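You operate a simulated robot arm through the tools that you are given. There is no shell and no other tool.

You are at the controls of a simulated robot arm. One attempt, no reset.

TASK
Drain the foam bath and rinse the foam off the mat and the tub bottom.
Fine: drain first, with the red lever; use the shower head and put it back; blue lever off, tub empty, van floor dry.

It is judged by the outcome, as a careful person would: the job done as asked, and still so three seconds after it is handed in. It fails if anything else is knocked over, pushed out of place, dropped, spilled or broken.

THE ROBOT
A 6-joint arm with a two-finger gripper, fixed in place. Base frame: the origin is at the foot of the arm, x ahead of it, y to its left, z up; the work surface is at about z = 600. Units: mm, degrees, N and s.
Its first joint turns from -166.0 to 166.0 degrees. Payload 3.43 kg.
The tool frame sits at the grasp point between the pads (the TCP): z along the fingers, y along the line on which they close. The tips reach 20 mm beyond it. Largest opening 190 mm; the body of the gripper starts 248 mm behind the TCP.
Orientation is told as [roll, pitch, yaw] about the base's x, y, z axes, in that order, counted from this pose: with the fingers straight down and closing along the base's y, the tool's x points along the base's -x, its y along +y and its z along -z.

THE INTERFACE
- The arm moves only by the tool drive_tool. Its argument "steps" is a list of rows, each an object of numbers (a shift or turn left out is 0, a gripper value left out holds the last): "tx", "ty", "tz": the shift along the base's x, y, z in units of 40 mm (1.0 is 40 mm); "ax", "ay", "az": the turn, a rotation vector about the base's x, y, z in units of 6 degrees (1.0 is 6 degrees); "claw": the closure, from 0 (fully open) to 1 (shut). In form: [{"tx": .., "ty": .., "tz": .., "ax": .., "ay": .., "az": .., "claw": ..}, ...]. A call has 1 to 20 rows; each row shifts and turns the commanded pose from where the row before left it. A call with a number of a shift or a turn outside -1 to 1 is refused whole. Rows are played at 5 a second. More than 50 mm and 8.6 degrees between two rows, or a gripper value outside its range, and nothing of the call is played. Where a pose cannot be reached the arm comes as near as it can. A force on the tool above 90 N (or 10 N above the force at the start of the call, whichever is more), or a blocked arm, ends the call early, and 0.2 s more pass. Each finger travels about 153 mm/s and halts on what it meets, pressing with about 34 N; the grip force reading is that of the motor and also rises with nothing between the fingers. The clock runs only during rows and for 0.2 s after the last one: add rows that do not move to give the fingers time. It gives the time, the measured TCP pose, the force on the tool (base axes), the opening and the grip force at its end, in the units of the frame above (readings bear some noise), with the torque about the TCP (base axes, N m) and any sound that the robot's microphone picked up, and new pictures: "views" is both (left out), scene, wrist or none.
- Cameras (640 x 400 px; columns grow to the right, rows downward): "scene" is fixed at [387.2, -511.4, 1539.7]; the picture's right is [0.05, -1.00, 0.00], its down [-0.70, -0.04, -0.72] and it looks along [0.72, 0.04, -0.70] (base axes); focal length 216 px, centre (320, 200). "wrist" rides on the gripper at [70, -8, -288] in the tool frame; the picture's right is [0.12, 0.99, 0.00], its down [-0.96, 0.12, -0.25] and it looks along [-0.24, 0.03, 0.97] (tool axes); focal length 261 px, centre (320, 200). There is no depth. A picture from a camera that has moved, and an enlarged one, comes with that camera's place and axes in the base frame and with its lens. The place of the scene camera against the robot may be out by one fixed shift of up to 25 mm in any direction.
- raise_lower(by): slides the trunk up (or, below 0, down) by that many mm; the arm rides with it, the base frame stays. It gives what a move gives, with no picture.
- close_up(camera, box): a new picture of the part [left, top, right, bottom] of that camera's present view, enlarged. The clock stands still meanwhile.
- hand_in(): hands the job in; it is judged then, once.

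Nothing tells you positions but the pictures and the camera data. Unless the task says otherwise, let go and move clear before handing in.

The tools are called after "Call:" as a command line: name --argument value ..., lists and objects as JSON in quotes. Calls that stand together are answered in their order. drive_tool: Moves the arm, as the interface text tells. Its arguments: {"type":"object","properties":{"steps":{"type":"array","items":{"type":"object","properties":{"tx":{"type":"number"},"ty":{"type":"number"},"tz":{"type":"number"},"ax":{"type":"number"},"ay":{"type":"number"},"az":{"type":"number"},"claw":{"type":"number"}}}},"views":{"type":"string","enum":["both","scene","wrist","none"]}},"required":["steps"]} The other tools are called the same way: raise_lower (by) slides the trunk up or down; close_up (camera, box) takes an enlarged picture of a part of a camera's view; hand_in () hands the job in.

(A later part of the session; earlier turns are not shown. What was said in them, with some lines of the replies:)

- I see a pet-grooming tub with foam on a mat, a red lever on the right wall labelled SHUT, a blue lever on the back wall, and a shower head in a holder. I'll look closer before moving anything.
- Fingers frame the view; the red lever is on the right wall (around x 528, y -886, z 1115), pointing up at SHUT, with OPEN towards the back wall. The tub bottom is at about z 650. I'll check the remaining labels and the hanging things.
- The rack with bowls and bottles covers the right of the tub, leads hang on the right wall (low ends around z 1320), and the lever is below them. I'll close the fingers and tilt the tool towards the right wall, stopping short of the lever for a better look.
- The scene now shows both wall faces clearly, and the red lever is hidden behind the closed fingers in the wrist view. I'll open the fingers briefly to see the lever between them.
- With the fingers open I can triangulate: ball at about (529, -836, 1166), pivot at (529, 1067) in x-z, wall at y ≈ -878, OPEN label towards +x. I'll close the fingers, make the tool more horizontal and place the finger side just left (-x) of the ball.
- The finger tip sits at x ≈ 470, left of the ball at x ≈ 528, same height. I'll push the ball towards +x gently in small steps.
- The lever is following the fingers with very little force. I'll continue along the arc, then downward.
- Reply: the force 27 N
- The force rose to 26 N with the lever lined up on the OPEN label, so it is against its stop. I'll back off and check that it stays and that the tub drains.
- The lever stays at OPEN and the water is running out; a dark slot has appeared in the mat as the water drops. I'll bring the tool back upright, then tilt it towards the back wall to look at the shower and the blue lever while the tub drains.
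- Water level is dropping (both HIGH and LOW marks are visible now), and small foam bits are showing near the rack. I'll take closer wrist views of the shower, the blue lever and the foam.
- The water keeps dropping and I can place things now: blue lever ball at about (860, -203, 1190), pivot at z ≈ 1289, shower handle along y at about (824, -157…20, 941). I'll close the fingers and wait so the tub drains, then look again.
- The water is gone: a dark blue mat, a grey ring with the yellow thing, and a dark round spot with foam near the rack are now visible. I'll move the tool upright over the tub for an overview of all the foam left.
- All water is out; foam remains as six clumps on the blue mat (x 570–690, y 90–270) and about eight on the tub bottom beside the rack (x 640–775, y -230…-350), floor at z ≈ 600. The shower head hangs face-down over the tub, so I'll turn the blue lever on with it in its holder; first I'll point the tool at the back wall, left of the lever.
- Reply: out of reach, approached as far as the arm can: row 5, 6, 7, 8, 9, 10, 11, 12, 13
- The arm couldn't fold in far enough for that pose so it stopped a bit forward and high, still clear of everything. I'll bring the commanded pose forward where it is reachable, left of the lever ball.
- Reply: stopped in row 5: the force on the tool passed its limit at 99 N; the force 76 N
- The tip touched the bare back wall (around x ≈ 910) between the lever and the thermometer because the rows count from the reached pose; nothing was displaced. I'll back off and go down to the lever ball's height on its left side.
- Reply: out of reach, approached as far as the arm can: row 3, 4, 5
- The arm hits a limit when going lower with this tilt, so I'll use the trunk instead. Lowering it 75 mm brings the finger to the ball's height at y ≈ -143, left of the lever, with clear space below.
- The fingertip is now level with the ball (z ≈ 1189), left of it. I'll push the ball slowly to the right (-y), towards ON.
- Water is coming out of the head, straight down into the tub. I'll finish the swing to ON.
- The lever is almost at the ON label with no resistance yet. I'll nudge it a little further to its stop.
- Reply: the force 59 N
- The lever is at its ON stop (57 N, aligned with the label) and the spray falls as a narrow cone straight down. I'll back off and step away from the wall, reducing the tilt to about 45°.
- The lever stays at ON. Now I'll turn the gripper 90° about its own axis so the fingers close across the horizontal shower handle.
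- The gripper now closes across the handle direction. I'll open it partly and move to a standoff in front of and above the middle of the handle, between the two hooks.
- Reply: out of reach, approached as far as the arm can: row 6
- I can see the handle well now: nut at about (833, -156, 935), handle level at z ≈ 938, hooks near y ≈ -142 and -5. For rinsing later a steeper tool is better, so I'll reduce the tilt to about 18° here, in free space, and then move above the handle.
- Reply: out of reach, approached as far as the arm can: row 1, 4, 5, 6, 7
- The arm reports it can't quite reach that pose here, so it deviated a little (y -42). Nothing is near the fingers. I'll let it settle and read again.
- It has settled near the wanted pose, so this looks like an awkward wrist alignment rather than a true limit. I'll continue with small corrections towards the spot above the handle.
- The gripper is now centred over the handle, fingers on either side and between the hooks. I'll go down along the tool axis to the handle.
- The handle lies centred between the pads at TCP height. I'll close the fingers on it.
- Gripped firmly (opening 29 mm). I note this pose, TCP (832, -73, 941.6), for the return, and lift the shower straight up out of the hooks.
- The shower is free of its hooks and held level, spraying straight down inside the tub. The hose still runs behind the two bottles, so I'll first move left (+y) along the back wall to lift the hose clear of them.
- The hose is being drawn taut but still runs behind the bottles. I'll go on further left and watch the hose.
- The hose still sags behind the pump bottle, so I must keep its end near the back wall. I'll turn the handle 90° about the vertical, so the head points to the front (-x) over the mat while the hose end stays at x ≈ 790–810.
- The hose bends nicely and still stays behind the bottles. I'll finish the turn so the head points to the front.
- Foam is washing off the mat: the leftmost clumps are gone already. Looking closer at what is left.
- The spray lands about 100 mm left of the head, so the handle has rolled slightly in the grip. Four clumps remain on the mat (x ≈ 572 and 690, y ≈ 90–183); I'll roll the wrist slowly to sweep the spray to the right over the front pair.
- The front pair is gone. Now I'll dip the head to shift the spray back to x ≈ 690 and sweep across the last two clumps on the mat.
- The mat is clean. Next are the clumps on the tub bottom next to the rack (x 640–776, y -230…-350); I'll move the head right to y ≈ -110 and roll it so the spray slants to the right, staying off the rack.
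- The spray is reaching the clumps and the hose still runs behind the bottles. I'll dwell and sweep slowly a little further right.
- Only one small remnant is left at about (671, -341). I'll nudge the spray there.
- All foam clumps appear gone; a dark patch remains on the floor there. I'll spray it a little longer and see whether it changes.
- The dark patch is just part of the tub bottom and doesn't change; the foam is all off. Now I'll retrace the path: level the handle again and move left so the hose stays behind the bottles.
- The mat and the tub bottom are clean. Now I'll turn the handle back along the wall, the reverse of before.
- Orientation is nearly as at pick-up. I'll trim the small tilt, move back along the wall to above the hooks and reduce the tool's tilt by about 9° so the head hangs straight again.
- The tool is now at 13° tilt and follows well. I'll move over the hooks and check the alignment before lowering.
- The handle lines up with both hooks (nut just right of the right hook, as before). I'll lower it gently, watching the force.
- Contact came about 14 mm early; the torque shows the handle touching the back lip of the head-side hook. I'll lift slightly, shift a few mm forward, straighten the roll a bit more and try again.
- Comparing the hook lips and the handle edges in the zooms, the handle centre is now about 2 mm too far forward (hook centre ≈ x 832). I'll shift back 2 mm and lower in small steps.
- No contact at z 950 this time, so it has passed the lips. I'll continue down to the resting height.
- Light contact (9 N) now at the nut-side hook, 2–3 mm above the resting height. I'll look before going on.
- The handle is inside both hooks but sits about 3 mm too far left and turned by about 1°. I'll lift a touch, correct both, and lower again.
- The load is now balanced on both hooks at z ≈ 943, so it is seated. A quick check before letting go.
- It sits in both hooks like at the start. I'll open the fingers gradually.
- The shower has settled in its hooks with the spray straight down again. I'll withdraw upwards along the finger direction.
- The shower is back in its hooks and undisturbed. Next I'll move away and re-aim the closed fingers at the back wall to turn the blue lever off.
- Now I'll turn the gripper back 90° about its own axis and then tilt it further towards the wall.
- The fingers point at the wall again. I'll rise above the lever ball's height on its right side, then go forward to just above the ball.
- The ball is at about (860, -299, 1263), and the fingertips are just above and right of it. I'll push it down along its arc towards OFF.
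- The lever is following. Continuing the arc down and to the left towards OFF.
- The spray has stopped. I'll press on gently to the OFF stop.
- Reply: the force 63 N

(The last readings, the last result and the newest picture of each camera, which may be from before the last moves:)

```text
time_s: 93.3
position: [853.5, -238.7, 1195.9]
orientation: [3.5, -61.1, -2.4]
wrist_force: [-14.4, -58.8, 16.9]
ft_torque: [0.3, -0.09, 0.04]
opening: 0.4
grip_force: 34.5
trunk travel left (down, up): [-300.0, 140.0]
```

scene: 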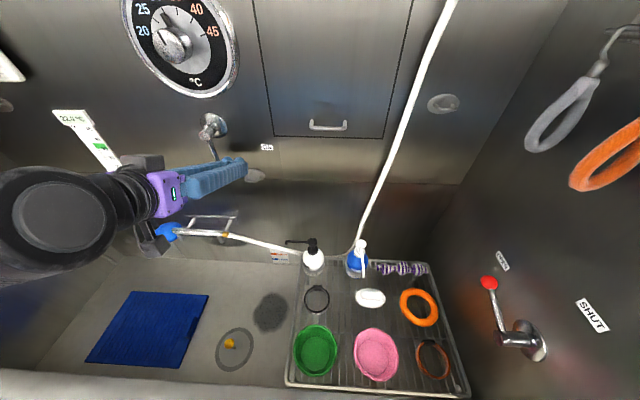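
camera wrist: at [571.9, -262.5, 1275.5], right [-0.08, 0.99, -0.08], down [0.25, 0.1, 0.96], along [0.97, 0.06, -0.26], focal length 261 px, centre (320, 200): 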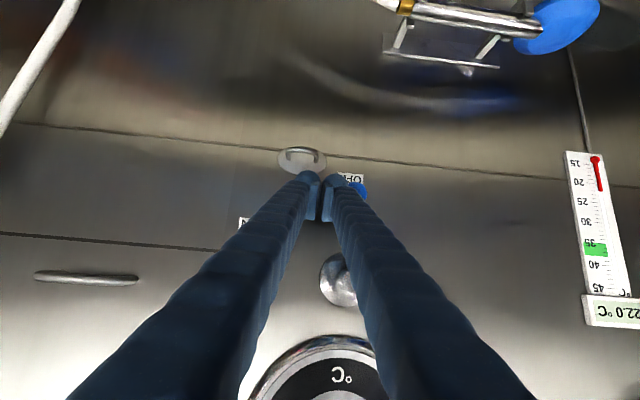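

It is hard against the OFF stop (59 N). I'll back off to the right and away from the wall, then check everything.

Call:
drive_tool --steps '[{"ty": -0.4}, {"ty": -0.4}, {"tx": -0.9}, {"tx": -1}, {"tx": -1}, {"tx": -0.8, "ay": 1, "tz": 0.4}, {"tx": -0.6, "ay": 1, "tz": 0.6}, {"tx": -0.6, "ay": 1, "tz": 0.6}, {"tx": -0.3, "ay": 1, "tz": 0.6}, {}]'

Call:
close_up --camera "scene" --box '[140, 100, 320, 290]'

Call:
close_up --camera "scene" --box '[0, 220, 300, 400]'

```text
time_s: 95.5
position: [648.1, -260.6, 1282.7]
orientation: [2.2, -36.9, -0.9]
wrist_force: [-0.2, 0.2, 0.2]
ft_torque: [-0.04, 0.01, 0.0]
opening: 0.2
grip_force: 34.3
trunk travel left (down, up): [-300.0, 140.0]
camera wrist: at [419.7, -278.8, 1470.1], right [-0.1, 0.99, -0.04], down [0.62, 0.1, 0.78], along [0.78, 0.06, -0.63], focal length 261 px, centre (320, 200)
```

scene: 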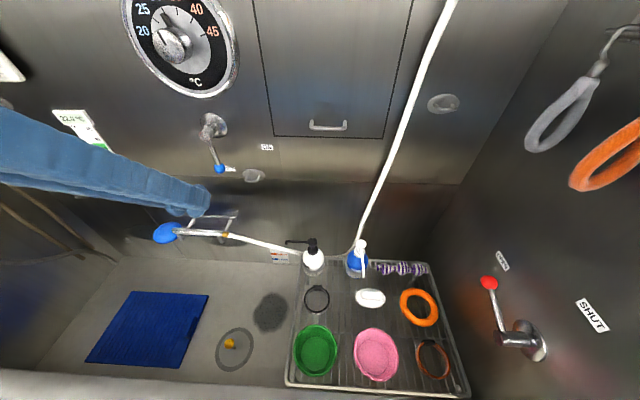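
wrist: 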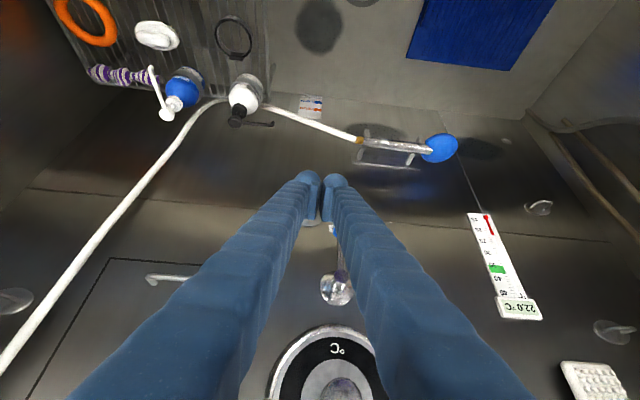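

```text
2.11 times, centred on (230, 195) of scene
camera zoom: at [387.2, -511.4, 1539.7], right [0.05, -1.0, 0.0], down [-0.7, -0.04, -0.72], along [0.72, 0.04, -0.7], focal length 455 px, centre (510, 210)
```

zoom: 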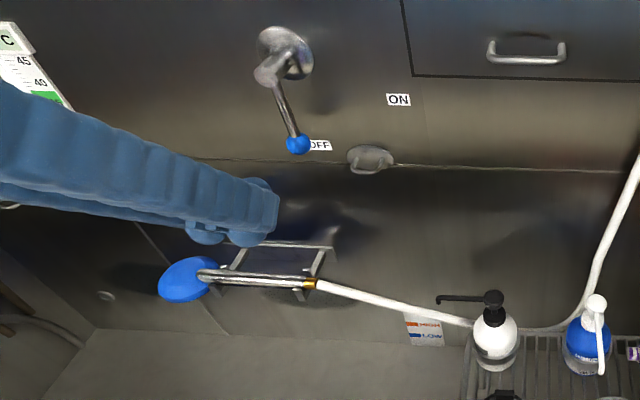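

```text
2.13 times, centred on (150, 310) of scene
camera zoom: at [387.2, -511.4, 1539.7], right [0.05, -1.0, 0.0], down [-0.7, -0.04, -0.72], along [0.72, 0.04, -0.7], focal length 461 px, centre (683, -35)
```

zoom: 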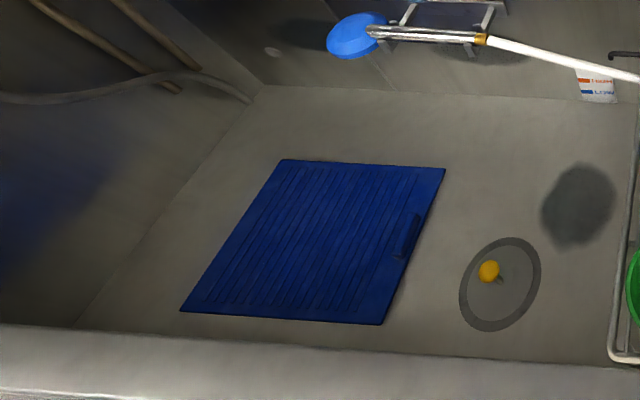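

Blue lever is at OFF, shower is in its hooks, tub empty and clean. I'll move up to an upright pose for an overview of the whole tub and the van floor before handing in.

Call:
drive_tool --steps '[{"ay": 1, "tx": -0.5, "ty": 0.6, "tz": 0.4}, {"ay": 1, "tx": -0.5, "ty": 0.6, "tz": 0.4}, {"ay": 1, "tx": -0.5, "ty": 0.6, "tz": 0.4}, {"ay": 1, "tx": -0.5, "ty": 0.6}, {"ay": 1, "tx": -0.5, "ty": 0.6}, {"ay": 1, "tx": -0.5, "ty": 0.6}, {"ty": 0.6, "claw": 0}, {"ty": 0.6}, {}, {}, {}]'

Call:
close_up --camera "wrist" --box '[160, 20, 480, 220]'

Call:
close_up --camera "scene" --box '[280, 220, 480, 400]'

```text
time_s: 97.9
position: [527.8, -67.8, 1331.0]
orientation: [1.8, -1.0, -0.7]
wrist_force: [1.4, 0.7, -0.1]
ft_torque: [-0.08, -0.02, 0.01]
opening: 190.1
grip_force: 0.0
trunk travel left (down, up): [-300.0, 140.0]
camera wrist: at [454.2, -86.6, 1617.1], right [-0.11, 0.99, 0.03], down [0.96, 0.1, 0.27], along [0.26, 0.06, -0.96], focal length 261 px, centre (320, 200)
```

scene: 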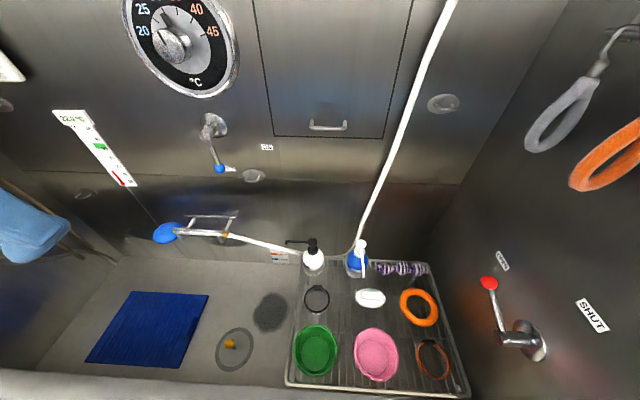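
wrist: 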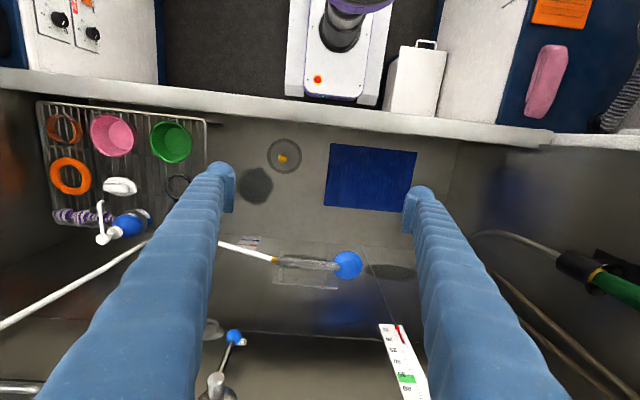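

```text
2.00 times, centred on (320, 120) of wrist
camera zoom: at [454.2, -86.6, 1617.1], right [-0.11, 0.99, 0.03], down [0.96, 0.1, 0.27], along [0.26, 0.06, -0.96], focal length 521 px, centre (320, 360)
```

zoom: 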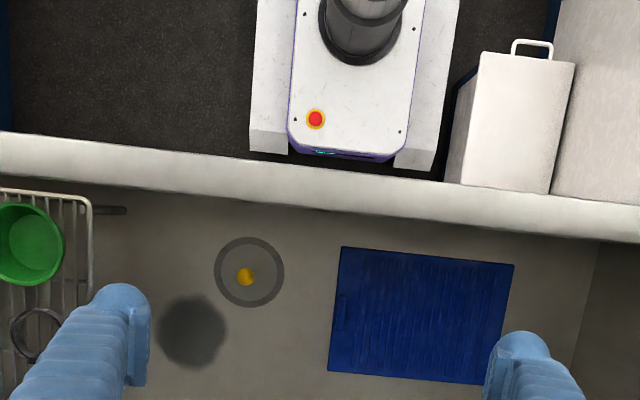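

```text
2.22 times, centred on (380, 310) of scene
camera zoom: at [387.2, -511.4, 1539.7], right [0.05, -1.0, 0.0], down [-0.7, -0.04, -0.72], along [0.72, 0.04, -0.7], focal length 480 px, centre (187, -44)
```

zoom: 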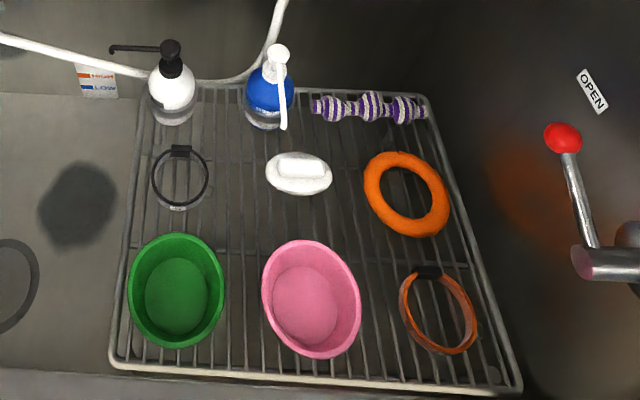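

The overview shows no foam on the mat or the tub bottom, no water in the tub, and a dry van floor. The shower is in its hooks, the blue lever is at OFF, the red lever at OPEN, and the rack items are where they were. The arm is clear, so I'm handing in.

Call:
hand_in

```text
The job is handed in.
```

The foam bath is drained, and the foam is rinsed off the mat and the tub bottom. I've handed the job in; no verdict has come back yet.

- **Drain:** I opened the red lever first and left it at OPEN, so the rinse water ran out too. The tub looked empty at the end.
- **Rinse:** Six clumps came off the mat and about eight off the tub bottom beside the rack. A dark patch on the tub bottom near the rack did not change under the spray, so I took it to be part of the surface.
- **Shower head:** It is back in its hooks, with the spray pointing straight down as before. Putting it back took a few tries because it caught on a hook lip. It settled properly when I let go.
- **Blue lever:** It is at OFF, against its stop, and the spray has stopped.
- **Everything else:** The things on the rack are where they were, and the van floor looked dry in the last pictures.

While lining up for the blue lever, the fingertips once hit the bare back wall at about 99 N. I saw no mark or anything moved there.
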